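You operate a simulated robot arm through the tools that you are given. There is no shell and no other tool.

Carry out the task below with a simulated two-armed robot. There is one attempt and no reset: what you move stays moved.

JOB
Shut the feed valve, then bleed the air until the gauge reads zero.
Fine: bleed by the nozzle valve, shut it again, then turn the dial to 0.

It is judged by the outcome, as a careful person would: the job done as asked, and still so three seconds after it is handed in. It fails if anything else is knocked over, pushed out of place, dropped, spilled or broken.

ROBOT AND FRAMES
Two 7-joint arms with fingered hands on one trunk that stands fixed in place. Base frame: the origin is at the foot of the trunk, x ahead of it, y to its left, z up; the work surface is at about z = 80. Readings come in cm, rad, newtons and seconds.
The left shoulder is at [2.1, 20.8, 132.3], the right one opposite. Each reaches about 115.2 cm from its shoulder. Payload 5 kg a hand.
The TCP of each hand is the grasp point between the finger pads, 4.8 cm short of the fingertips. In the tool frame z runs along the fingers and y along their closing line. The gripper opens to 16 cm; its body begins 5.6 cm behind the TCP. The gripper is a hand of 4 fingers: y runs from the thumb to the fingers, the wrist lies at [-2.6, -14.2, -25.2] in the tool frame.
Orientation is that of the tool frame in the base frame, as [roll, pitch, yaw] about the fixed x, y, z axes, in that order (R = Rz(yaw) Ry(pitch) Rx(roll)). With the fingers straight down and the wrist toward the robot, the tool's x, y and z point along [0, 1, 0], [1, 0, 0] and [0, 0, -1] of the base frame.

CONTROLS
- The arms move only by the tool jog_arm. It takes "left_plan", "right_plan" or both (then of equal length, played together; a hand with none holds still); each is a list of rows, each a list of 6 numbers: the shift along the base's x, y, z in units of 400 mm (1.0 is 400 mm), then the turn, a rotation vector about the base's x, y, z in units of 180 degrees (1.0 is 180 degrees). In form: [[x, y, z, ax, ay, az], ...]. A call has 1 to 20 rows; each row is the pose to reach, as a shift and turn from the pose commanded when the call began. A call with a number of a shift or a turn outside -1 to 1 is refused whole. A row lasts 0.2 s, in which the tool goes at most 5 cm and 0.15 rad; a call with a longer step from one row to the next is refused whole. A pose out of reach is approached as far as the arm can. The call stops where the force on the tool passes 40 N (or 10 N more than at its start, if that is more) or the arm is blocked; 0.2 s more then pass. In this call time passes only in rows, and 0.2 s behind the last. It gives the time, the measured TCP pose, the force on the tool (base axes), the opening and the grip force at its end, in the units of the frame above (readings bear some noise), with the torque about the TCP (base axes, N m) and any sound that the robot's microphone picked up.
- Cameras (640 x 400 px; columns grow to the right, rows downward): "scene" is now at [9.85, -0.88, 150.95]; the picture's right is [-0.09, -1.00, 0.00], its down [-0.59, 0.05, -0.80] and it looks along [0.80, -0.07, -0.60] (base axes); focal length 362 px, centre (320, 200). "left" rides on the left gripper at [-8.7, -13.3, -18.9] in its tool frame; the picture's right is [-0.83, -0.26, 0.49], its down [0.51, -0.71, 0.49] and it looks along [0.22, 0.66, 0.72] (tool axes); focal length 238 px, centre (320, 200). "right" rides on the right gripper at [8.7, -13.3, -18.9] in its tool frame; the picture's right is [-0.83, 0.26, -0.49], its down [-0.51, -0.71, 0.49] and it looks along [-0.22, 0.66, 0.72] (tool axes); focal length 238 px, centre (320, 200). There is no depth. A picture from a camera that has moved, and an enlarged one, comes with that camera's place and axes in the base frame and with its lens.
- get_image(camera): a new picture of that camera. It takes no simulated time.
- slide_trunk(by): moves the trunk up (or, below 0, down) by that many cm; the arms and the scene camera ride with it, the base frame stays. It gives what a move gives, with no picture.
- set_fingers(index, middle, ring, thumb_bend, thumb_turn, hand): sets how far each is bent, from 0 (flat) to 1 (curled in); at 0.3 the hand is open as for a grip, at 0.7 the pads meet at the TCP. One left out holds its place. A second passes; each finger stops where it meets its share of the squeeze, and holds until it gets a number again. It is the only way to open and close the hand. It gives what a move gives, with no picture; readings hold the bend of each and the force on the fingers (four entries, about 0 where the hand has none), thumb and palm. thumb_turn goes from beside the hand (0) to across from the fingers (1), as for a grip.
- turn_head(pan, tilt): turns the head with the scene camera to pan (to the left, within 1.501 rad either way) and tilt (down, from -0.506 to 1.204), counted from straight ahead of the robot. It gives what a move gives.
- enlarge(camera, box): a new picture of the part [left, top, right, bottom] of that camera's present view, enlarged. It takes no simulated time.
- job_done(): hands the job in; it is judged then, once.

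Nothing tells you positions but the pictures and the camera data. Unless the task says otherwise, let go and move clear before handing in.

The tools are called as name(argument=value, ...) on one line, values as JSON. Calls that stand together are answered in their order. jog_arm: Moves the arms, as the interface text tells. Its arguments: {"type":"object","properties":{"left_plan":{"type":"array","items":{"type":"array","items":{"type":"number"}}},"right_plan":{"type":"array","items":{"type":"array","items":{"type":"number"}}}},"required":[]} The other tools are called the same way: slide_trunk (by) moves the trunk up or down; set_fingers (index, middle, ring, thumb_bend, thumb_turn, hand) moves the fingers one by one; turn_head (pan, tilt) turns the head that bears the scene camera; get_image (camera) takes a picture; enlarge (camera, box) takes an enlarged picture of a part of a camera's view; job_done () hands the job in.

At the start:

```text
time: 0.0
left_ee_pos: [77.18, 25.46, 122.22]
left_ee_rot: [-3.14, -0.001, 1.57]
left_force: [-0.9, 0.4, -0.3]
left_moment: [0.0, -0.01, -0.02]
left_opening: 15.97
left_gripper_force: 0.0
left_shape: jaw
left_bend: [0.3, 0.3, 0.3, 0.3, 0.98]
left_finger forces: [0.0, 0.0, 0.0, 0.0, 0.0, 0.1]
right_ee_pos: [62.73, -43.38, 112.92]
right_ee_rot: [-3.14, -0.001, 1.572]
right_force: [-0.1, -0.6, 0.5]
right_moment: [-0.04, 0.01, 0.01]
right_opening: 15.97
right_gripper_force: 0.1
right_shape: jaw
right_bend: [0.3, 0.3, 0.3, 0.3, 0.98]
right_finger forces: [0.0, 0.1, 0.0, 0.0, 0.1, 0.0]
trunk travel left (down, up): [-32.5, 36.5]
head pan, tilt (commanded): [-0.089, 0.637]
```

scene: 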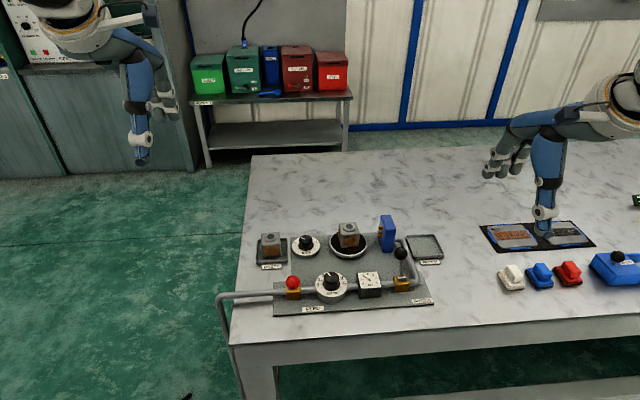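
right: 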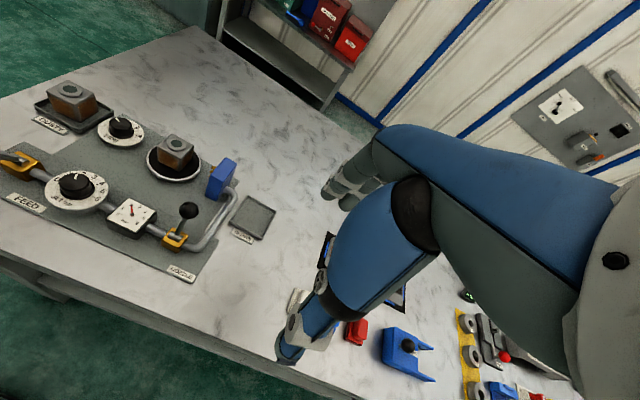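
left: 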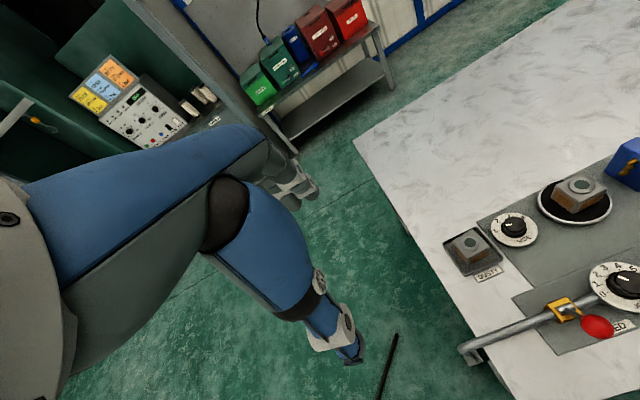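

I see a panel on the table with a red-handled feed valve on the left, a dial, a gauge, and a black-handled nozzle valve on the right with a blue nozzle behind it. I'll enlarge views to read labels and handle positions first.

enlarge(camera="scene", box=[250, 205, 450, 330])

enlarge(camera="right", box=[0, 60, 320, 300])

enlarge(camera="left", box=[420, 130, 640, 370])

enlarge(camera="scene", box=[340, 205, 450, 310])

enlarge(camera="scene", box=[260, 255, 390, 320])

```text
3.20 times, centred on (350, 268) of scene
camera zoom: at [9.85, -0.88, 150.95], right [-0.09, -1.0, 0.0], down [-0.59, 0.05, -0.8], along [0.8, -0.07, -0.6], focal length 1158 px, centre (224, -16)
```

zoom: 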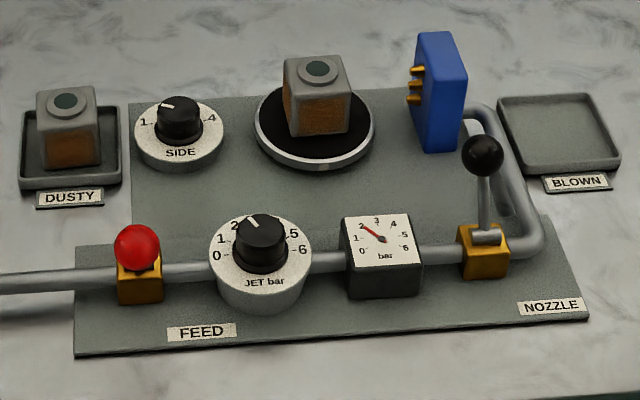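

```text
1.67 times, centred on (160, 180) of right
camera zoom: at [49.46, -34.62, 131.83], right [0.26, -0.83, 0.49], down [-0.71, -0.51, -0.49], along [0.66, -0.22, -0.72], focal length 397 px, centre (587, 233)
```

zoom: 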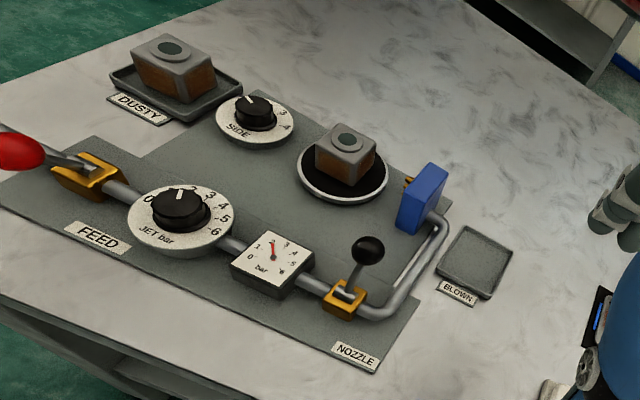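

```text
1.67 times, centred on (530, 250) of left
camera zoom: at [64.04, 16.66, 141.11], right [-0.26, -0.83, -0.49], down [-0.71, 0.51, -0.49], along [0.66, 0.22, -0.72], focal length 397 px, centre (-30, 117)
```

zoom: 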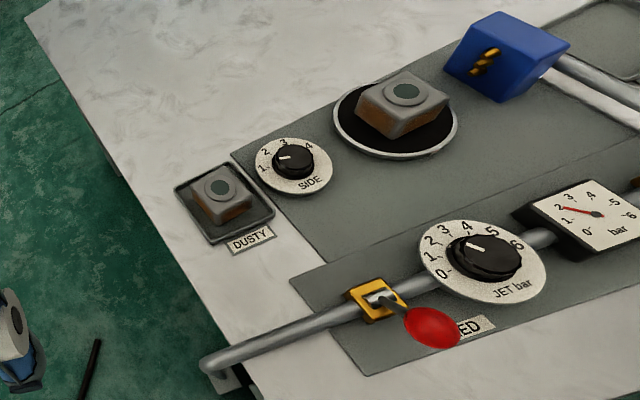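

```text
3.81 times, centred on (395, 258) of scene
camera zoom: at [9.85, -0.88, 150.95], right [-0.09, -1.0, 0.0], down [-0.59, 0.05, -0.8], along [0.8, -0.07, -0.6], focal length 1379 px, centre (34, -19)
```

zoom: 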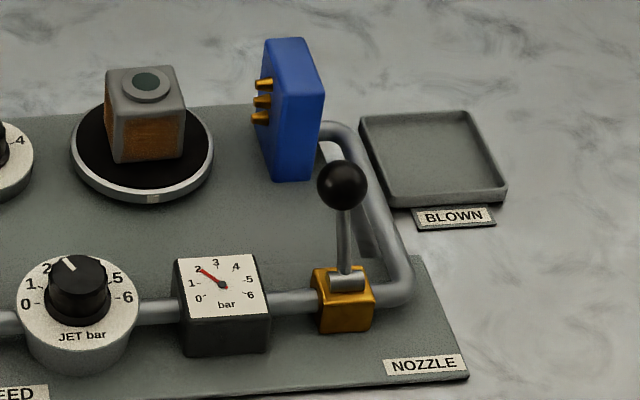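

```text
4.92 times, centred on (325, 288) of scene
camera zoom: at [9.85, -0.88, 150.95], right [-0.09, -1.0, 0.0], down [-0.59, 0.05, -0.8], along [0.8, -0.07, -0.6], focal length 1782 px, centre (295, -231)
```

zoom: 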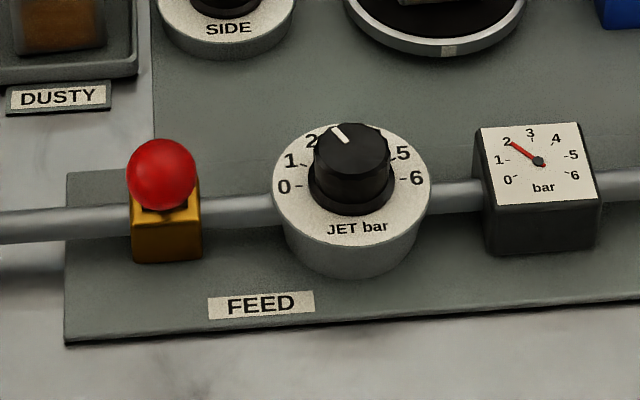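

The panel reads: feed lever (red ball ≈ [63.4, 0.3, 88.7]) leaning toward the robot, nozzle lever (black ball ≈ [69.7, -25.6, 89.5]) leaning away, JET dial at about [66.3, -8.7], and a gauge at 2 bar. Next I'll close the left hand in free space to learn its shape before pushing the lever.

set_fingers(hand="left", index=0.7, middle=0.7, ring=0.7, thumb_bend=0.7, thumb_turn=1.0)

turn_head(pan=0.1, tilt=0.6)

```text
time: 1.0
left_ee_pos: [77.2, 25.37, 122.31]
left_ee_rot: [-3.141, -0.001, 1.57]
left_force: [0.5, 0.0, 0.2]
left_moment: [-0.01, 0.01, 0.0]
left_opening: 1.35
left_gripper_force: 0.1
left_shape: fingers
left_bend: [0.7, 0.7, 0.7, 0.7, 1.0]
left_finger forces: [0.0, 0.1, 0.0, 0.0, 0.1, 0.0]
right_ee_pos: [62.73, -43.41, 112.86]
right_ee_rot: [3.141, -0.001, 1.571]
right_force: [-0.5, 0.4, -0.7]
right_moment: [-0.04, 0.02, 0.01]
right_opening: 15.98
right_gripper_force: 0.1
right_shape: jaw
right_bend: [0.3, 0.3, 0.3, 0.3, 0.98]
right_finger forces: [0.0, 0.1, 0.0, 0.1, 0.1, 0.0]
trunk travel left (down, up): [-32.5, 36.5]
head pan, tilt (commanded): [-0.089, 0.637]
```

```text
time: 1.7
left_ee_pos: [77.29, 25.4, 122.17]
left_ee_rot: [3.141, 0.001, 1.571]
left_force: [-0.6, -0.6, -0.6]
left_moment: [-0.02, -0.02, 0.03]
left_opening: 1.36
left_gripper_force: 0.1
left_shape: fingers
left_bend: [0.7, 0.7, 0.7, 0.7, 1.0]
left_finger forces: [0.0, 0.0, 0.1, 0.1, 0.0, 0.0]
right_ee_pos: [62.73, -43.42, 112.85]
right_ee_rot: [3.141, 0.0, 1.57]
right_force: [0.4, 0.1, -0.8]
right_moment: [0.01, -0.03, 0.02]
right_opening: 15.96
right_gripper_force: 0.0
right_shape: jaw
right_bend: [0.3, 0.3, 0.3, 0.3, 0.98]
right_finger forces: [0.0, 0.0, 0.0, 0.1, 0.0, 0.0]
trunk travel left (down, up): [-32.5, 36.5]
head pan, tilt (commanded): [0.099, 0.6]
```

The left hand is now closed to a pinch in free space. I'll look at it from both the head and wrist cameras.

get_image(camera="scene")

get_image(camera="left")

enlarge(camera="scene", box=[60, 0, 380, 200])

```text
taken
camera scene: at [9.95, 0.76, 151.28], right [0.1, -1.0, 0.0], down [-0.56, -0.06, -0.82], along [0.82, 0.08, -0.57], focal length 362 px, centre (320, 200)
```

scene: 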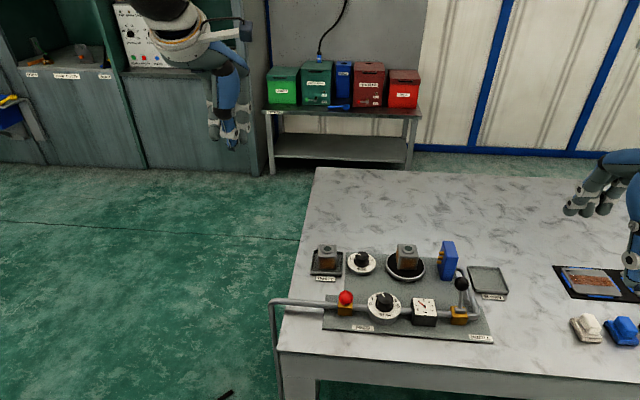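

```text
taken
camera left: at [64.04, 16.66, 141.11], right [-0.26, -0.83, -0.49], down [-0.71, 0.51, -0.49], along [0.66, 0.22, -0.72], focal length 238 px, centre (320, 200)
```

left: 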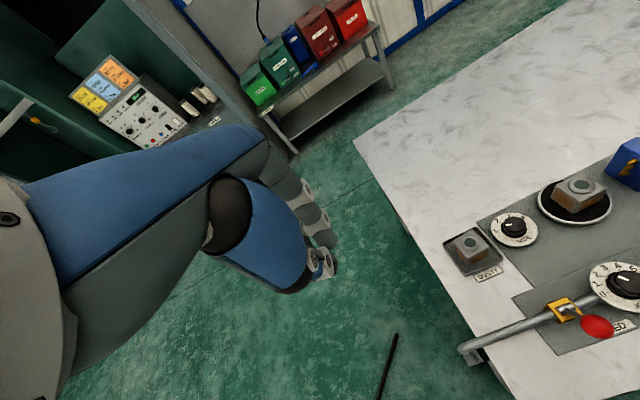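

```text
2.00 times, centred on (220, 100) of scene
camera zoom: at [9.95, 0.76, 151.28], right [0.1, -1.0, 0.0], down [-0.56, -0.06, -0.82], along [0.82, 0.08, -0.57], focal length 724 px, centre (520, 400)
```

zoom: 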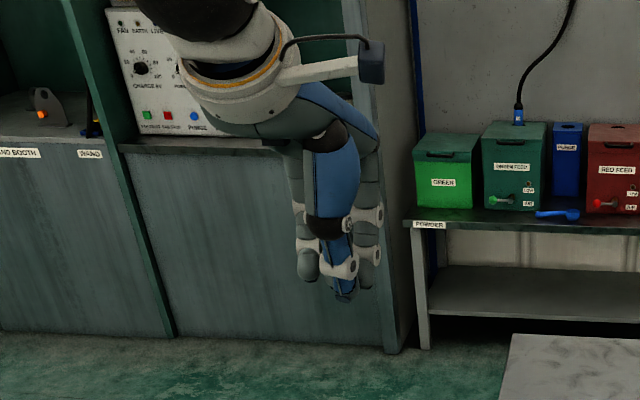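

Closed, the fingers slope outward, which would press the lever down rather than along. I'll flatten the left fingers into a straight paddle and check the shape.

set_fingers(hand="left", index=0.0, middle=0.0, ring=0.0, thumb_bend=0.7, thumb_turn=1.0)

get_image(camera="left")

enlarge(camera="scene", box=[60, 0, 380, 200])

enlarge(camera="scene", box=[300, 230, 520, 350])

```text
time: 2.7
left_ee_pos: [77.18, 25.43, 122.14]
left_ee_rot: [3.141, 0.001, 1.571]
left_force: [0.7, 0.3, 0.3]
left_moment: [0.03, -0.01, 0.01]
left_opening: 15.94
left_gripper_force: 0.1
left_shape: fingers
left_bend: [0.0, 0.0, 0.0, 0.7, 1.0]
left_finger forces: [0.0, 0.1, 0.0, 0.0, 0.0, 0.1]
right_ee_pos: [62.71, -43.42, 112.94]
right_ee_rot: [3.141, 0.0, 1.571]
right_force: [-0.2, -0.7, 0.2]
right_moment: [0.01, -0.01, -0.01]
right_opening: 16.0
right_gripper_force: 0.0
right_shape: jaw
right_bend: [0.3, 0.3, 0.3, 0.3, 0.98]
right_finger forces: [0.0, 0.0, 0.0, 0.0, 0.1, 0.0]
trunk travel left (down, up): [-32.5, 36.5]
head pan, tilt (commanded): [0.099, 0.6]
```

```text
taken
camera left: at [64.03, 16.66, 141.11], right [-0.26, -0.83, -0.49], down [-0.71, 0.51, -0.49], along [0.66, 0.22, -0.72], focal length 238 px, centre (320, 200)
```

left: 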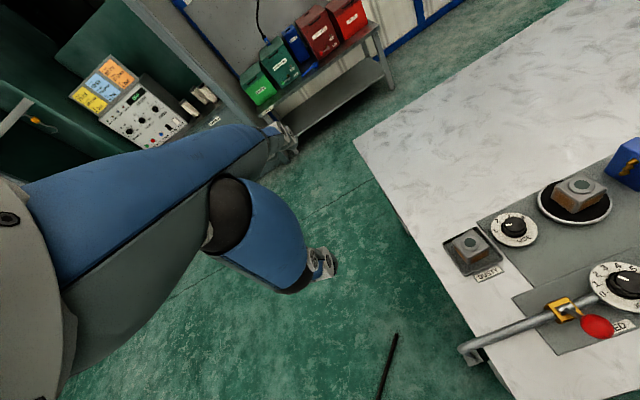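

```text
2.00 times, centred on (220, 100) of scene
camera zoom: at [9.95, 0.77, 151.28], right [0.1, -1.0, 0.0], down [-0.56, -0.06, -0.82], along [0.82, 0.08, -0.57], focal length 724 px, centre (520, 400)
```

zoom: 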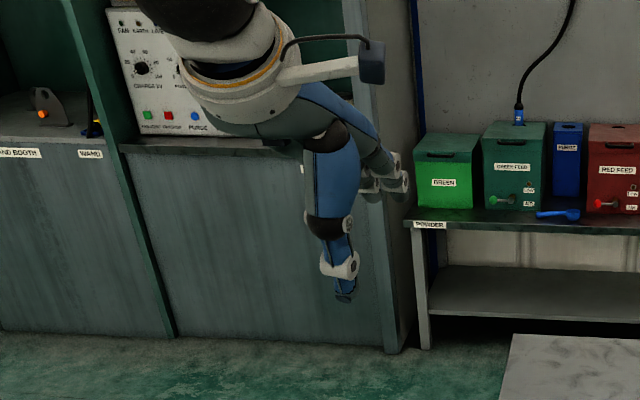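

```text
2.91 times, centred on (410, 290) of scene
camera zoom: at [9.95, 0.77, 151.28], right [0.1, -1.0, 0.0], down [-0.56, -0.06, -0.82], along [0.82, 0.08, -0.57], focal length 1053 px, centre (58, -62)
```

zoom: 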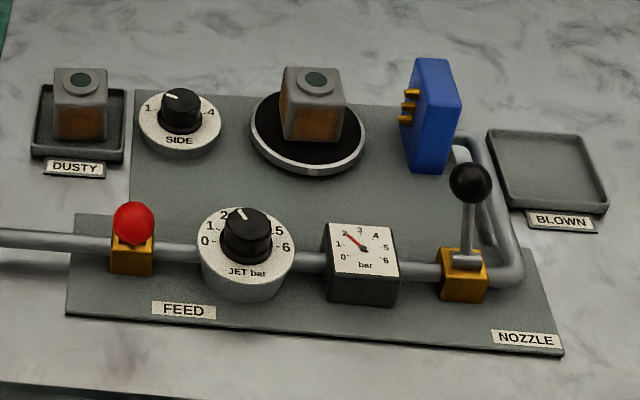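

The left thumb alone now points straight down like a narrow poker, its tip about 4.6 cm below the TCP, with the fingers up and out of the way. I'll move it to a spot in front of and above the feed lever, on the robot side.

jog_arm(left_plan=[[-0.047, -0.063, -0.045, 0, 0, 0], [-0.094, -0.126, -0.09, 0, 0, 0], [-0.141, -0.189, -0.135, 0, 0, 0], [-0.188, -0.252, -0.18, 0, 0, 0], [-0.235, -0.315, -0.225, 0, 0, 0], [-0.282, -0.378, -0.27, 0, 0, 0], [-0.329, -0.441, -0.315, 0, 0, 0], [-0.376, -0.504, -0.36, 0, 0, 0], [-0.423, -0.567, -0.405, 0, 0, 0], [-0.47, -0.628, -0.45, 0, 0, 0]])

get_image(camera="scene")

get_image(camera="left")

get_image(camera="right")

```text
time: 4.9
left_ee_pos: [58.24, 0.33, 104.22]
left_ee_rot: [3.139, -0.003, 1.57]
left_force: [0.1, -0.3, 0.7]
left_moment: [0.04, 0.02, -0.03]
left_opening: 15.93
left_gripper_force: 0.1
left_shape: fingers
left_bend: [0.0, 0.0, 0.0, 0.7, 1.0]
left_finger forces: [0.0, 0.1, 0.0, 0.0, 0.0, 0.0]
right_ee_pos: [62.62, -43.54, 112.91]
right_ee_rot: [-3.141, -0.001, 1.569]
right_force: [0.7, -0.5, 0.6]
right_moment: [0.06, -0.05, 0.01]
right_opening: 15.96
right_gripper_force: 0.1
right_shape: jaw
right_bend: [0.3, 0.3, 0.3, 0.3, 0.98]
right_finger forces: [0.0, 0.1, 0.0, 0.1, 0.0, 0.0]
trunk travel left (down, up): [-32.5, 36.5]
head pan, tilt (commanded): [0.099, 0.6]
```

```text
taken
camera scene: at [9.92, 0.66, 151.28], right [0.1, -0.99, 0.0], down [-0.56, -0.06, -0.82], along [0.82, 0.08, -0.57], focal length 362 px, centre (320, 200)
```

scene: 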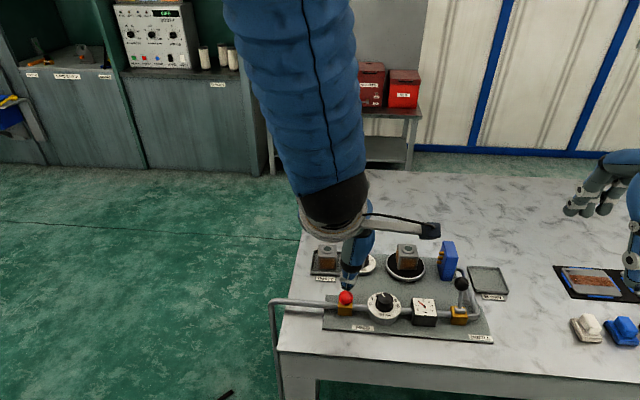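

```text
taken
camera left: at [45.06, -8.43, 123.14], right [-0.26, -0.83, -0.49], down [-0.71, 0.51, -0.49], along [0.66, 0.22, -0.72], focal length 238 px, centre (320, 200)
```

left: 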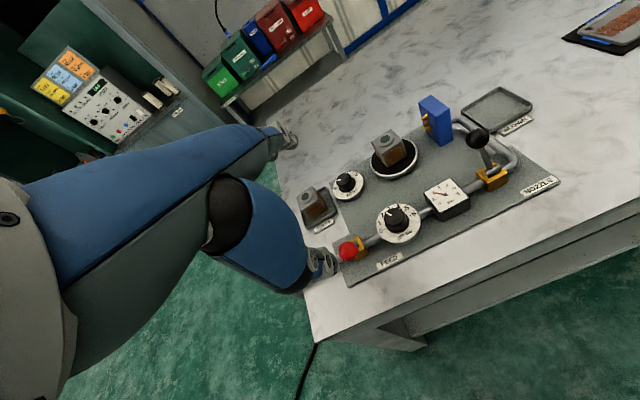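

```text
taken
camera right: at [49.44, -34.71, 131.81], right [0.26, -0.83, 0.49], down [-0.71, -0.51, -0.49], along [0.66, -0.22, -0.72], focal length 238 px, centre (320, 200)
```

right: 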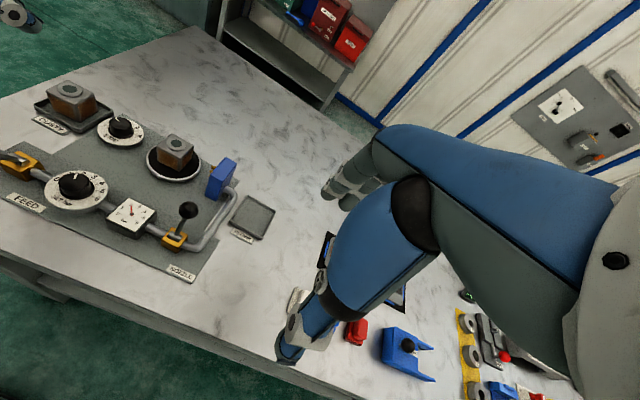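

The hand is just robot-side of the feed lever. I'll enlarge the left and scene views for finer positions of the ball, thumb tip and dial scale.

enlarge(camera="left", box=[280, 140, 480, 300])

enlarge(camera="left", box=[360, 80, 570, 260])

enlarge(camera="scene", box=[310, 230, 430, 340])

```text
2.50 times, centred on (380, 220) of left
camera zoom: at [45.06, -8.43, 123.14], right [-0.26, -0.83, -0.49], down [-0.71, 0.51, -0.49], along [0.66, 0.22, -0.72], focal length 596 px, centre (170, 150)
```

zoom: 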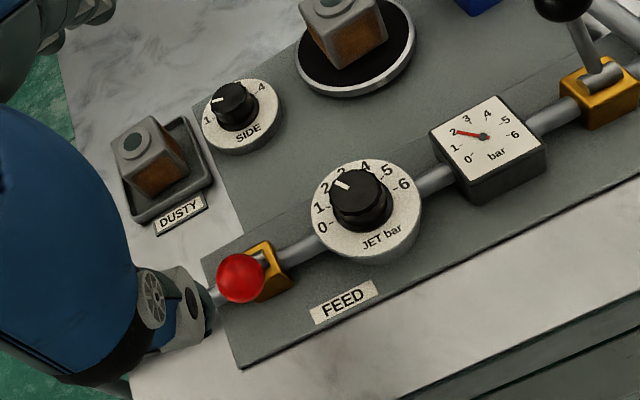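

```text
2.22 times, centred on (465, 170) of left
camera zoom: at [45.06, -8.43, 123.14], right [-0.26, -0.83, -0.49], down [-0.71, 0.51, -0.49], along [0.66, 0.22, -0.72], focal length 530 px, centre (-2, 267)
```

zoom: 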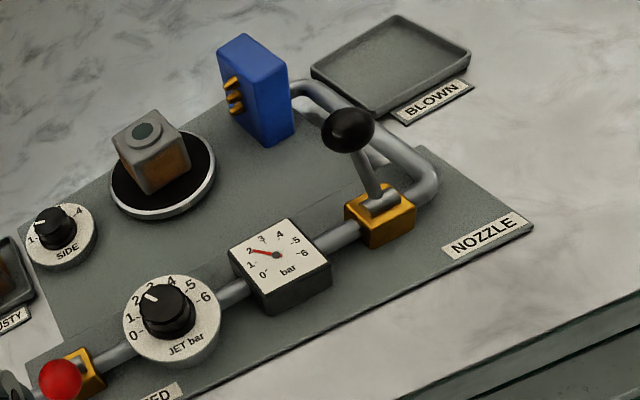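

```text
3.64 times, centred on (370, 285) of scene
camera zoom: at [9.92, 0.66, 151.28], right [0.1, -0.99, 0.0], down [-0.56, -0.06, -0.82], along [0.82, 0.08, -0.57], focal length 1316 px, centre (138, -109)
```

zoom: 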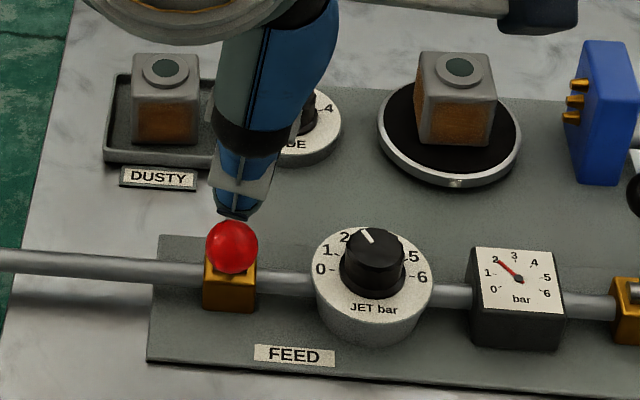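

The ball re-measures at about [63.5, 0.4, 88.7] and the thumb tip sits 1.5 cm robot-side of the TCP at y ≈ 0.3. I'll lower so the tip is near z = 87, then push the lever gently away from the robot.

jog_arm(left_plan=[[-0.005, 0, -0.08, 0, 0, 0], [-0.01, 0.002, -0.16, 0, 0, 0], [-0.015, 0.003, -0.24, 0, 0, 0], [-0.015, 0.003, -0.31, 0, 0, 0]])

enlarge(camera="left", box=[280, 140, 480, 300])

enlarge(camera="scene", box=[310, 230, 430, 340])

```text
time: 5.9
left_ee_pos: [57.73, 0.52, 91.75]
left_ee_rot: [3.141, 0.0, 1.57]
left_force: [1.7, 0.7, 1.2]
left_moment: [-0.01, 0.15, -0.04]
left_opening: 15.92
left_gripper_force: 0.0
left_shape: fingers
left_bend: [0.0, 0.0, 0.0, 0.7, 1.0]
left_finger forces: [0.0, 0.0, 0.0, 0.0, 0.0, 0.0]
right_ee_pos: [62.69, -43.39, 112.93]
right_ee_rot: [-3.14, 0.0, 1.571]
right_force: [0.0, 0.4, -0.1]
right_moment: [0.02, 0.01, 0.0]
right_opening: 15.95
right_gripper_force: 0.2
right_shape: jaw
right_bend: [0.3, 0.3, 0.3, 0.3, 0.98]
right_finger forces: [0.0, 0.1, 0.0, 0.1, 0.0, 0.1]
trunk travel left (down, up): [-32.5, 36.5]
head pan, tilt (commanded): [0.099, 0.6]
```

```text
2.50 times, centred on (380, 220) of left
camera zoom: at [44.65, -8.19, 110.61], right [-0.26, -0.83, -0.49], down [-0.71, 0.51, -0.49], along [0.66, 0.22, -0.72], focal length 596 px, centre (170, 150)
```

zoom: 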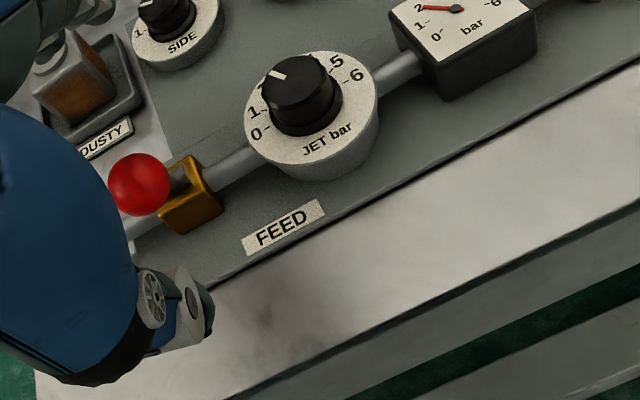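

```text
3.64 times, centred on (370, 285) of scene
camera zoom: at [10.04, 0.76, 151.27], right [0.1, -1.0, 0.0], down [-0.56, -0.06, -0.82], along [0.82, 0.08, -0.57], focal length 1316 px, centre (138, -109)
```

zoom: 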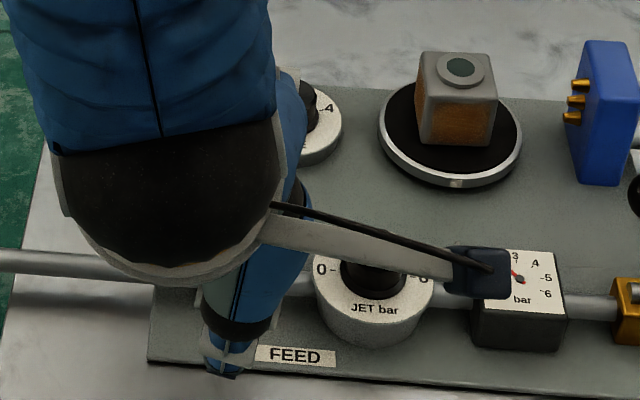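

The thumb tip is low in front of the lever with the path ahead clear. I'll push it forward 1 cm per step.

jog_arm(left_plan=[[0.025, 0, 0, 0, 0, 0], [0.05, 0, 0, 0, 0, 0], [0.075, 0, 0, 0, 0, 0], [0.1, 0, 0, 0, 0, 0], [0.125, 0, 0, 0, 0, 0], [0.15, 0, 0, 0, 0, 0], [0.175, 0, 0, 0, 0, 0], [0.2, 0, 0, 0, 0, 0]])

get_image(camera="left")

get_image(camera="right")

get_image(camera="scene")

```text
time: 7.7
left_ee_pos: [65.93, 0.44, 91.87]
left_ee_rot: [-3.141, 0.0, 1.571]
left_force: [-0.1, 0.0, -0.2]
left_moment: [-0.01, 0.01, 0.0]
left_opening: 15.93
left_gripper_force: 0.1
left_shape: fingers
left_bend: [0.0, 0.0, 0.0, 0.7, 1.0]
left_finger forces: [0.0, 0.0, 0.0, 0.0, 0.1, 0.0]
right_ee_pos: [62.78, -43.37, 112.84]
right_ee_rot: [3.14, -0.002, 1.572]
right_force: [-0.1, 0.6, 0.2]
right_moment: [0.04, -0.01, -0.01]
right_opening: 15.93
right_gripper_force: 0.0
right_shape: jaw
right_bend: [0.3, 0.3, 0.3, 0.3, 0.98]
right_finger forces: [0.1, 0.1, 0.0, 0.0, 0.0, 0.0]
trunk travel left (down, up): [-32.5, 36.5]
head pan, tilt (commanded): [0.099, 0.6]
```

```text
taken
camera left: at [52.68, -8.31, 110.75], right [-0.26, -0.83, -0.49], down [-0.71, 0.51, -0.49], along [0.66, 0.22, -0.72], focal length 238 px, centre (320, 200)
```

left: 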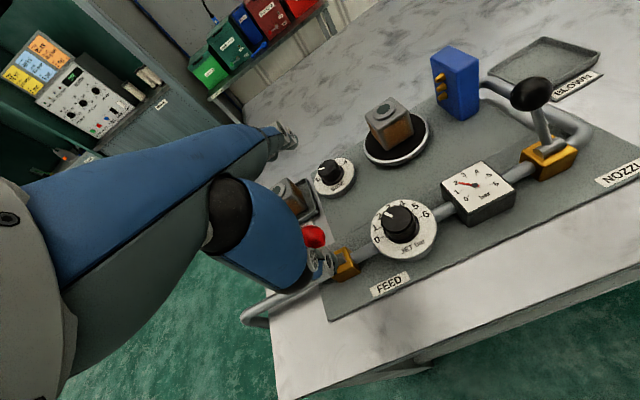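

```text
taken
camera right: at [49.49, -34.63, 131.81], right [0.26, -0.83, 0.49], down [-0.71, -0.51, -0.49], along [0.66, -0.22, -0.72], focal length 238 px, centre (320, 200)
```

right: 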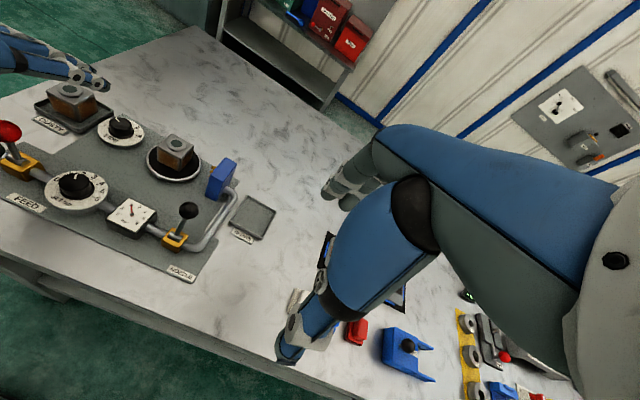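

```text
taken
camera scene: at [9.98, 0.75, 151.27], right [0.1, -1.0, 0.0], down [-0.56, -0.06, -0.82], along [0.82, 0.08, -0.57], focal length 362 px, centre (320, 200)
```

scene: 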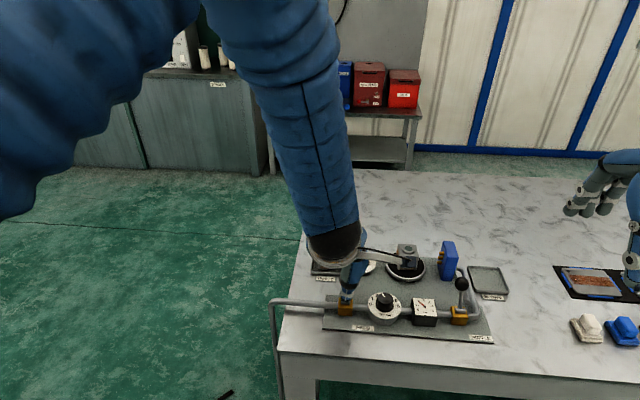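

The lever has swung past upright with almost no resistance. I'll keep pushing a few more centimetres to bring it to its far stop.

jog_arm(left_plan=[[0.02, 0, 0, 0, 0, 0], [0.04, 0, 0, 0, 0, 0], [0.06, 0, 0, 0, 0, 0], [0.08, 0, 0, 0, 0, 0], [0.09, 0, 0, 0, 0, 0]])

enlarge(camera="right", box=[0, 60, 260, 260])

enlarge(camera="left", box=[280, 140, 580, 320])

```text
time: 8.9
left_ee_pos: [69.18, 0.34, 91.67]
left_ee_rot: [-3.14, -0.001, 1.568]
left_force: [-7.9, -0.2, 2.9]
left_moment: [-0.01, 0.34, -0.04]
left_opening: 16.62
left_gripper_force: 3.6
left_shape: fingers
left_bend: [0.0, 0.0, 0.0, 0.67, 1.0]
left_finger forces: [0.0, 0.0, 0.0, 0.0, 6.7, 0.0]
right_ee_pos: [62.61, -43.33, 112.98]
right_ee_rot: [3.14, 0.0, 1.571]
right_force: [0.6, 0.2, 0.6]
right_moment: [0.02, -0.01, 0.03]
right_opening: 15.94
right_gripper_force: 0.2
right_shape: jaw
right_bend: [0.3, 0.3, 0.3, 0.3, 0.98]
right_finger forces: [0.1, 0.0, 0.1, 0.1, 0.0, 0.0]
trunk travel left (down, up): [-32.5, 36.5]
head pan, tilt (commanded): [0.099, 0.6]
```

```text
2.00 times, centred on (130, 160) of right
camera zoom: at [49.37, -34.64, 131.85], right [0.26, -0.83, 0.49], down [-0.71, -0.51, -0.49], along [0.66, -0.22, -0.72], focal length 477 px, centre (700, 280)
```

zoom: 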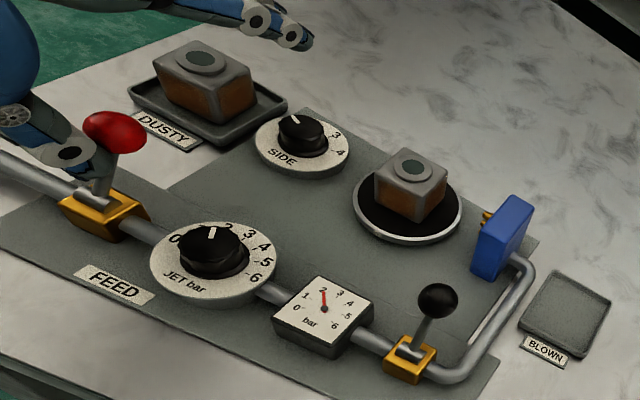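

```text
2.13 times, centred on (430, 230) of left
camera zoom: at [56.13, -8.39, 110.67], right [-0.26, -0.83, -0.49], down [-0.71, 0.51, -0.49], along [0.66, 0.22, -0.72], focal length 508 px, centre (85, 136)
```

zoom: 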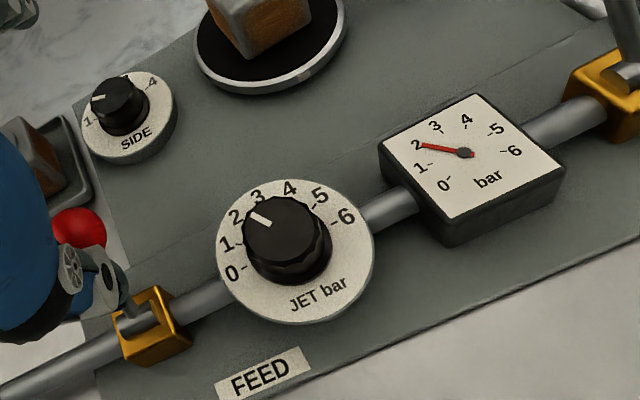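

The feed lever met its far stop (force rose to ~8 N) and its ball is now at x ≈ 69.9, matching the nozzle lever's lean. I'll back the thumb off, raise the hand, and check the lever stays.

jog_arm(left_plan=[[-0.025, 0, 0, 0, 0, 0], [-0.075, 0, 0, 0, 0, 0], [-0.15, 0, 0, 0, 0, 0], [-0.225, 0, 0, 0, 0, 0], [-0.24, 0, 0.08, 0, 0, 0], [-0.24, 0, 0.19, 0, 0, 0], [-0.24, 0.05, 0.3, 0, 0, 0], [-0.2, 0.13, 0.38, 0, 0, 0], [-0.16, 0.22, 0.44, 0, 0, 0], [-0.12, 0.32, 0.5, 0, 0, 0], [-0.08, 0.42, 0.55, 0, 0, 0], [-0.04, 0.52, 0.6, 0, 0, 0]])

turn_head(pan=-0.09, tilt=0.75)

get_image(camera="scene")

enlarge(camera="right", box=[0, 60, 260, 260])

```text
time: 11.5
left_ee_pos: [67.5, 21.6, 115.8]
left_ee_rot: [-3.14, 0.001, 1.571]
left_force: [-1.1, 0.3, 0.0]
left_moment: [-0.08, -0.08, -0.02]
left_opening: 15.9
left_gripper_force: 0.1
left_shape: fingers
left_bend: [0.0, 0.0, 0.0, 0.7, 1.0]
left_finger forces: [0.0, 0.0, 0.0, 0.0, 0.1, 0.0]
right_ee_pos: [62.67, -43.17, 113.09]
right_ee_rot: [3.141, 0.001, 1.57]
right_force: [0.2, 1.3, 0.5]
right_moment: [-0.13, 0.0, -0.02]
right_opening: 15.99
right_gripper_force: 0.1
right_shape: jaw
right_bend: [0.3, 0.3, 0.3, 0.3, 0.98]
right_finger forces: [0.0, 0.1, 0.0, 0.0, 0.0, 0.1]
trunk travel left (down, up): [-32.5, 36.5]
head pan, tilt (commanded): [0.099, 0.6]
```

```text
time: 12.3
left_ee_pos: [67.7, 21.47, 115.91]
left_ee_rot: [-3.141, 0.0, 1.57]
left_force: [-0.1, -0.2, 1.1]
left_moment: [0.05, 0.01, -0.02]
left_opening: 15.91
left_gripper_force: 0.0
left_shape: fingers
left_bend: [0.0, 0.0, 0.0, 0.7, 1.0]
left_finger forces: [0.0, 0.1, 0.0, 0.0, 0.0, 0.0]
right_ee_pos: [62.67, -43.48, 112.93]
right_ee_rot: [3.142, 0.0, 1.571]
right_force: [-0.4, 0.4, -0.2]
right_moment: [0.02, -0.01, 0.03]
right_opening: 15.99
right_gripper_force: 0.1
right_shape: jaw
right_bend: [0.3, 0.3, 0.3, 0.3, 0.98]
right_finger forces: [0.1, 0.0, 0.1, 0.1, 0.0, 0.0]
trunk travel left (down, up): [-32.5, 36.5]
head pan, tilt (commanded): [-0.091, 0.75]
```

```text
taken
camera scene: at [9.42, -0.91, 149.99], right [-0.09, -1.0, 0.0], down [-0.68, 0.06, -0.73], along [0.73, -0.07, -0.68], focal length 362 px, centre (320, 200)
```

scene: 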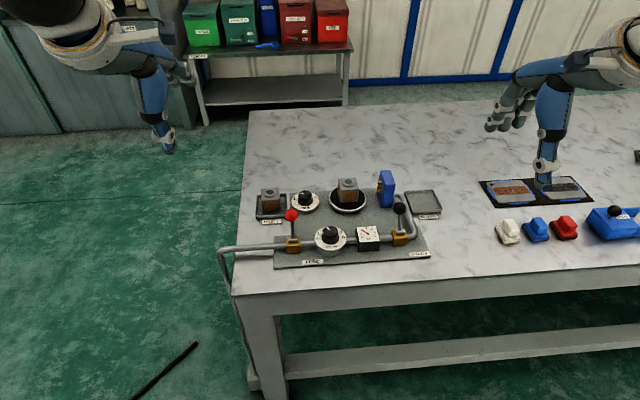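

```text
2.00 times, centred on (130, 160) of right
camera zoom: at [49.46, -34.66, 131.81], right [0.26, -0.83, 0.49], down [-0.71, -0.51, -0.49], along [0.66, -0.22, -0.72], focal length 477 px, centre (700, 280)
```

zoom: 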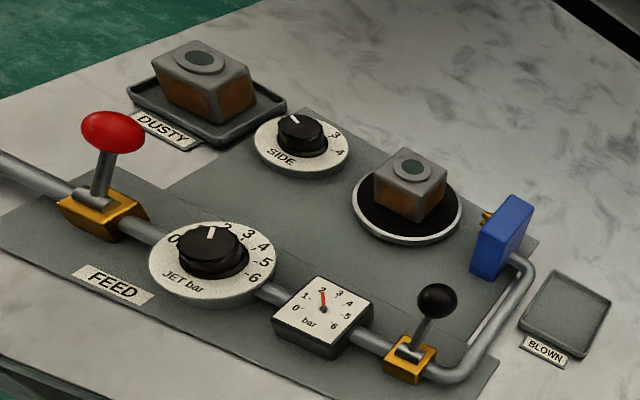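

The feed lever holds in its far (shut) position, and the gauge still shows 2 bar of trapped air. For the nozzle lever I'll cage its black ball between the right thumb and fingers, so I can draw it toward the robot and push it back; first I'll half-close the right hand and inspect it.

set_fingers(hand="right", index=0.55, middle=0.55, ring=0.55, thumb_bend=0.55, thumb_turn=1.0)

get_image(camera="right")

enlarge(camera="scene", box=[440, 20, 640, 200])

enlarge(camera="scene", box=[240, 160, 450, 280])

```text
time: 13.3
left_ee_pos: [67.62, 21.5, 115.94]
left_ee_rot: [3.141, 0.0, 1.571]
left_force: [1.4, -0.1, -0.4]
left_moment: [0.02, -0.02, 0.01]
left_opening: 15.91
left_gripper_force: 0.0
left_shape: fingers
left_bend: [0.0, 0.0, 0.0, 0.7, 1.0]
left_finger forces: [0.0, 0.0, 0.0, 0.0, 0.0, 0.0]
right_ee_pos: [62.72, -43.46, 112.87]
right_ee_rot: [-3.142, -0.002, 1.571]
right_force: [0.4, -0.3, -0.4]
right_moment: [0.01, 0.01, -0.02]
right_opening: 7.12
right_gripper_force: 0.1
right_shape: fingers
right_bend: [0.55, 0.55, 0.55, 0.55, 1.0]
right_finger forces: [0.0, 0.0, 0.0, 0.1, 0.0, 0.0]
trunk travel left (down, up): [-32.5, 36.5]
head pan, tilt (commanded): [-0.091, 0.75]
```

```text
taken
camera right: at [49.46, -34.62, 131.83], right [0.26, -0.83, 0.49], down [-0.71, -0.51, -0.49], along [0.66, -0.22, -0.72], focal length 238 px, centre (320, 200)
```

right: 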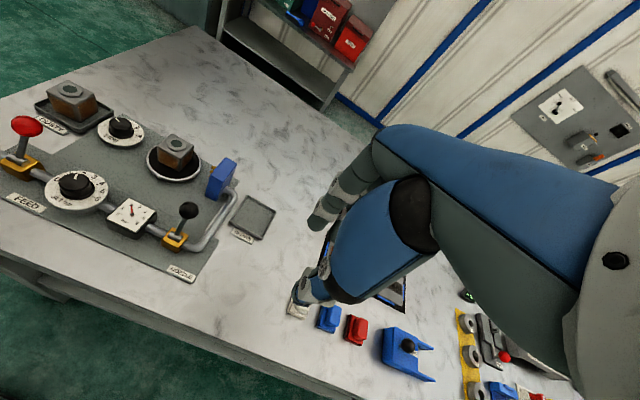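

```text
2.22 times, centred on (540, 110) of scene
camera zoom: at [9.41, -0.87, 149.99], right [-0.09, -1.0, 0.0], down [-0.68, 0.06, -0.73], along [0.73, -0.07, -0.68], focal length 804 px, centre (-169, 400)
```

zoom: 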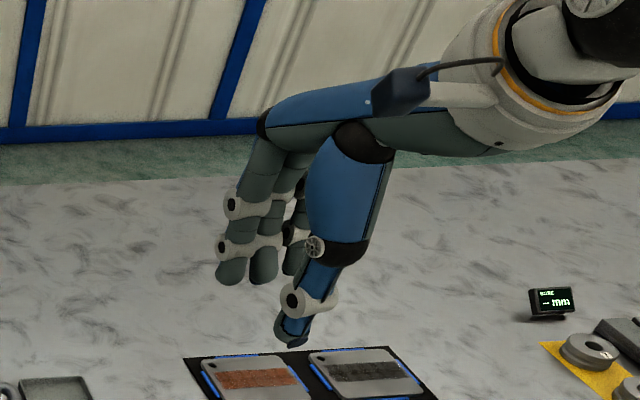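

```text
3.05 times, centred on (345, 220) of scene
camera zoom: at [9.41, -0.87, 149.99], right [-0.09, -1.0, 0.0], down [-0.68, 0.06, -0.73], along [0.73, -0.07, -0.68], focal length 1103 px, centre (244, 139)
```

zoom: 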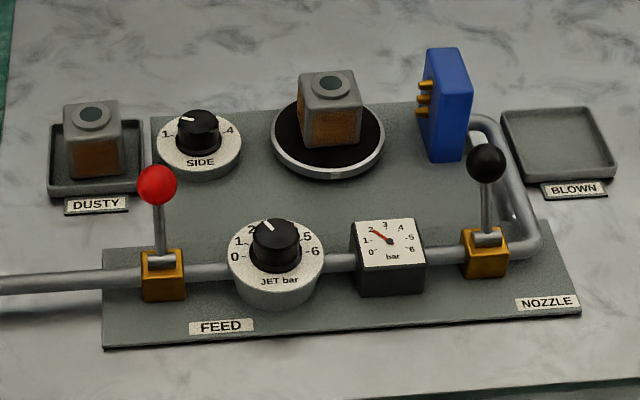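

The half-closed right hand has a 7 cm gap, with index and middle fingers straddling y ≈ TCP −0.25. I'll move it above the nozzle lever ball (≈[69.7, -25.5, 89.5]) and check alignment before lowering.

jog_arm(right_plan=[[0.03, 0.085, -0.03, 0, 0, 0], [0.065, 0.175, -0.07, 0, 0, 0], [0.1, 0.27, -0.12, 0, 0, 0], [0.135, 0.365, -0.17, 0, 0, 0], [0.163, 0.452, -0.212, 0, 0, 0]])

get_image(camera="right")

enlarge(camera="scene", box=[340, 130, 480, 280])

get_image(camera="left")

```text
time: 14.5
left_ee_pos: [67.77, 21.6, 115.81]
left_ee_rot: [-3.14, 0.001, 1.571]
left_force: [0.3, 0.1, 0.2]
left_moment: [-0.07, 0.09, 0.03]
left_opening: 15.91
left_gripper_force: 0.0
left_shape: fingers
left_bend: [0.0, 0.0, 0.0, 0.7, 1.0]
left_finger forces: [0.0, 0.0, 0.0, 0.1, 0.1, 0.0]
right_ee_pos: [69.19, -25.3, 104.41]
right_ee_rot: [3.141, -0.002, 1.57]
right_force: [0.7, -0.7, 1.2]
right_moment: [-0.05, 0.06, -0.03]
right_opening: 7.1
right_gripper_force: 0.1
right_shape: fingers
right_bend: [0.55, 0.55, 0.55, 0.55, 1.0]
right_finger forces: [0.0, 0.0, 0.0, 0.0, 0.0, 0.0]
trunk travel left (down, up): [-32.5, 36.5]
head pan, tilt (commanded): [-0.091, 0.75]
```

```text
taken
camera right: at [55.91, -16.42, 123.43], right [0.26, -0.83, 0.49], down [-0.71, -0.51, -0.49], along [0.66, -0.22, -0.72], focal length 238 px, centre (320, 200)
```

right: 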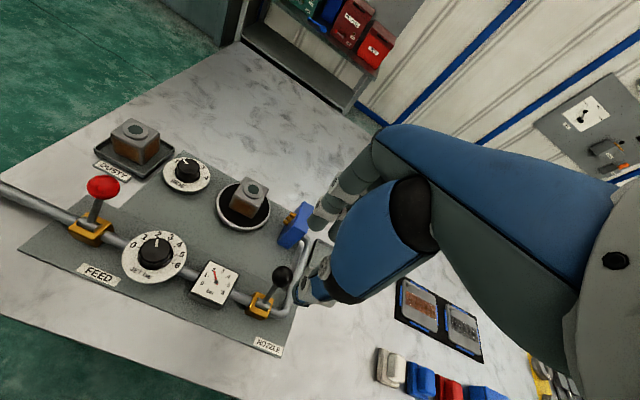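

```text
2.67 times, centred on (410, 205) of scene
camera zoom: at [9.49, -0.73, 149.98], right [-0.09, -1.0, 0.0], down [-0.68, 0.06, -0.73], along [0.73, -0.07, -0.68], focal length 965 px, centre (80, 187)
```

zoom: 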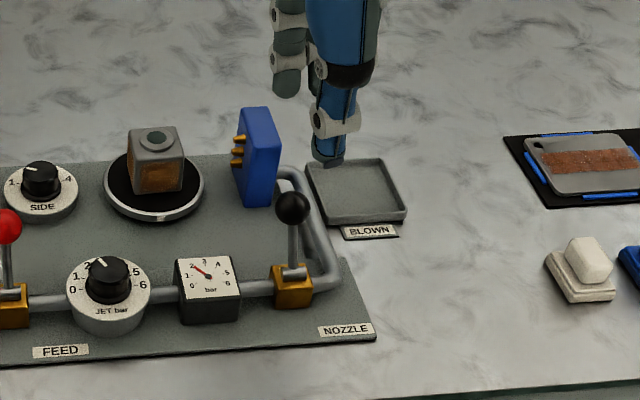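

```text
taken
camera left: at [54.59, 12.91, 134.77], right [-0.26, -0.83, -0.49], down [-0.71, 0.51, -0.49], along [0.66, 0.22, -0.72], focal length 238 px, centre (320, 200)
```

left: 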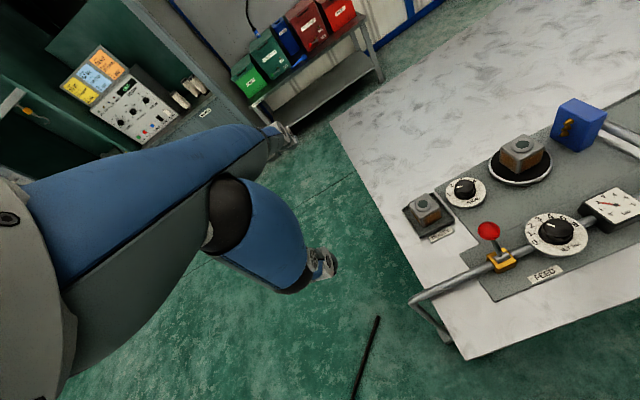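

The thumb tip sits at y ≈ −25.5 robot-side of the ball and the fingers on the far side, clear of the blue nozzle block. I'll lower 12.6 cm to cage the ball.

jog_arm(right_plan=[[0, 0, -0.07, 0, 0, 0], [0, -0.002, -0.14, 0, 0, 0], [0, -0.003, -0.2, 0, 0, 0], [0, -0.003, -0.25, 0, 0, 0], [0, -0.003, -0.285, 0, 0, 0], [0, -0.003, -0.315, 0, 0, 0]])

get_image(camera="right")

get_image(camera="left")

enlarge(camera="scene", box=[320, 160, 460, 280])

```text
time: 15.9
left_ee_pos: [67.69, 21.43, 115.88]
left_ee_rot: [-3.139, 0.0, 1.57]
left_force: [1.1, -0.8, -0.2]
left_moment: [0.0, 0.04, 0.03]
left_opening: 15.93
left_gripper_force: 0.0
left_shape: fingers
left_bend: [0.0, 0.0, 0.0, 0.7, 1.0]
left_finger forces: [0.0, 0.1, 0.1, 0.0, 0.0, 0.1]
right_ee_pos: [69.46, -25.48, 91.89]
right_ee_rot: [-3.141, 0.0, 1.57]
right_force: [0.8, -0.5, -0.2]
right_moment: [-0.02, 0.06, -0.03]
right_opening: 7.13
right_gripper_force: 0.1
right_shape: fingers
right_bend: [0.55, 0.55, 0.55, 0.55, 1.0]
right_finger forces: [0.0, 0.0, 0.1, 0.0, 0.0, 0.1]
trunk travel left (down, up): [-32.5, 36.5]
head pan, tilt (commanded): [-0.091, 0.75]
```

```text
taken
camera right: at [56.15, -16.69, 110.72], right [0.26, -0.83, 0.49], down [-0.71, -0.51, -0.49], along [0.66, -0.22, -0.72], focal length 238 px, centre (320, 200)
```

right: 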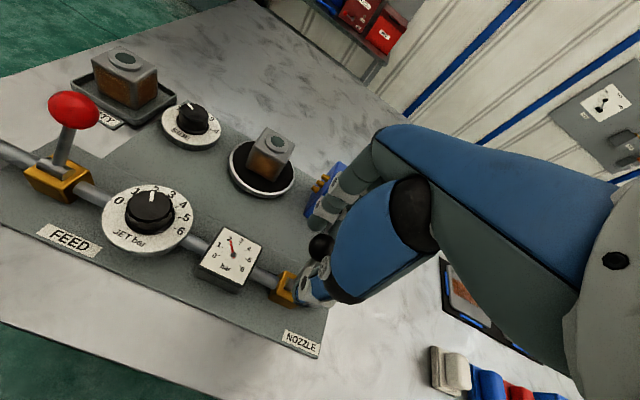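

```text
taken
camera left: at [54.57, 12.8, 134.8], right [-0.26, -0.83, -0.49], down [-0.71, 0.51, -0.49], along [0.66, 0.22, -0.72], focal length 238 px, centre (320, 200)
```

left: 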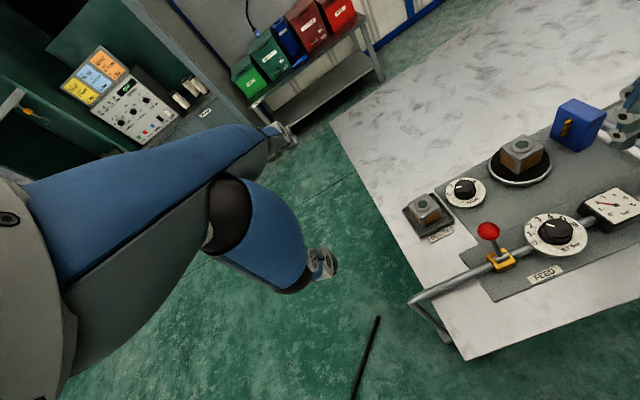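

```text
3.33 times, centred on (390, 220) of scene
camera zoom: at [9.48, -0.86, 149.98], right [-0.09, -1.0, 0.0], down [-0.68, 0.06, -0.73], along [0.73, -0.07, -0.68], focal length 1206 px, centre (87, 133)
```

zoom: 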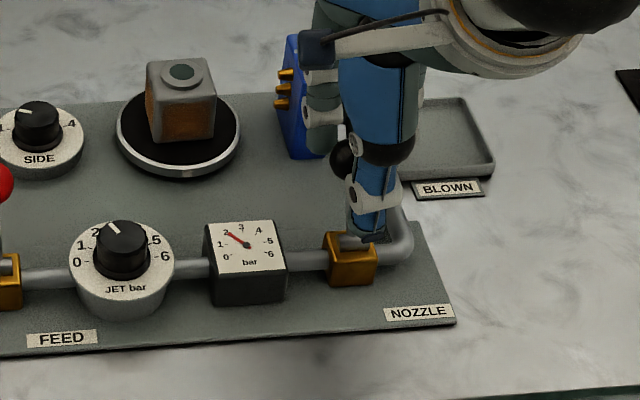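

The black ball is caged between thumb and fingers with no contact force yet. I'll draw the lever toward the robot to open the nozzle valve, watching force and sound.

jog_arm(right_plan=[[-0.025, 0, 0, 0, 0, 0], [-0.05, 0, 0, 0, 0, 0], [-0.075, 0, 0, 0, 0, 0], [-0.1, 0, 0, 0, 0, 0], [-0.125, 0, 0, 0, 0, 0], [-0.15, 0, 0, 0, 0, 0], [-0.175, 0, 0, 0, 0, 0]])

get_image(camera="right")

enlarge(camera="left", box=[480, 60, 640, 260])

enlarge(camera="scene", box=[320, 160, 460, 280])

```text
time: 17.5
left_ee_pos: [67.63, 21.49, 116.01]
left_ee_rot: [-3.14, 0.001, 1.571]
left_force: [0.0, -0.7, 0.3]
left_moment: [0.02, -0.03, 0.01]
left_opening: 15.91
left_gripper_force: 0.1
left_shape: fingers
left_bend: [0.0, 0.0, 0.0, 0.7, 1.0]
left_finger forces: [0.0, 0.0, 0.1, 0.0, 0.1, 0.0]
right_ee_pos: [62.34, -25.51, 91.82]
right_ee_rot: [3.141, -0.001, 1.571]
right_force: [0.4, 0.1, -0.2]
right_moment: [-0.01, 0.0, -0.02]
right_opening: 7.17
right_gripper_force: 0.2
right_shape: fingers
right_bend: [0.55, 0.55, 0.55, 0.55, 1.0]
right_finger forces: [0.0, 0.0, 0.0, 0.0, 0.0, 0.0]
trunk travel left (down, up): [-32.5, 36.5]
head pan, tilt (commanded): [-0.091, 0.75]
```

```text
taken
camera right: at [49.04, -16.68, 110.71], right [0.26, -0.83, 0.49], down [-0.71, -0.51, -0.49], along [0.66, -0.22, -0.72], focal length 238 px, centre (320, 200)
```

right: 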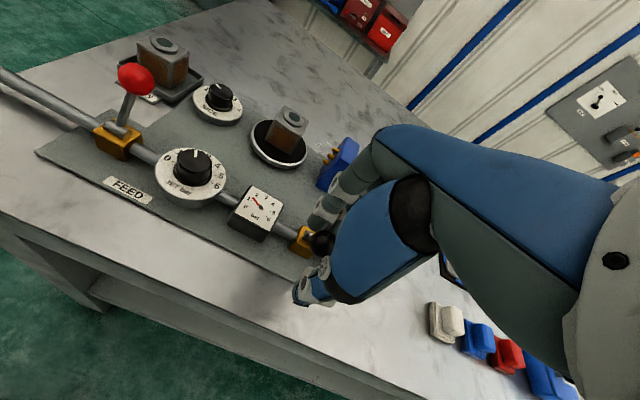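

```text
2.00 times, centred on (560, 160) of left
camera zoom: at [54.48, 12.8, 134.84], right [-0.26, -0.83, -0.49], down [-0.71, 0.51, -0.49], along [0.66, 0.22, -0.72], focal length 477 px, centre (-160, 280)
```

zoom: 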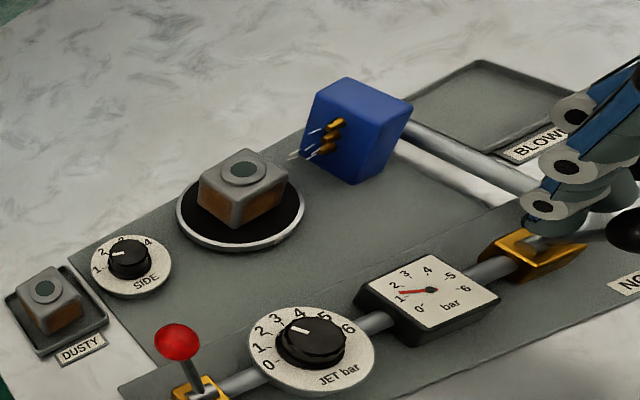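

```text
3.33 times, centred on (390, 220) of scene
camera zoom: at [9.38, -0.86, 149.99], right [-0.09, -1.0, 0.0], down [-0.68, 0.06, -0.73], along [0.73, -0.07, -0.68], focal length 1206 px, centre (87, 133)
```

zoom: 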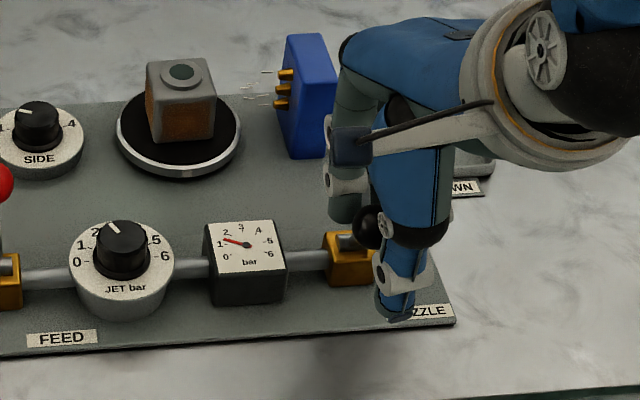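

The nozzle is hissing jets toward the turntable and the gauge has already fallen to about 1.3 bar. I'll hold still and let it bleed.

jog_arm(right_plan=[[-0.175, 0, 0, 0, 0, 0]])

```text
refused: row 1 steps farther than a row can; nothing moved
```

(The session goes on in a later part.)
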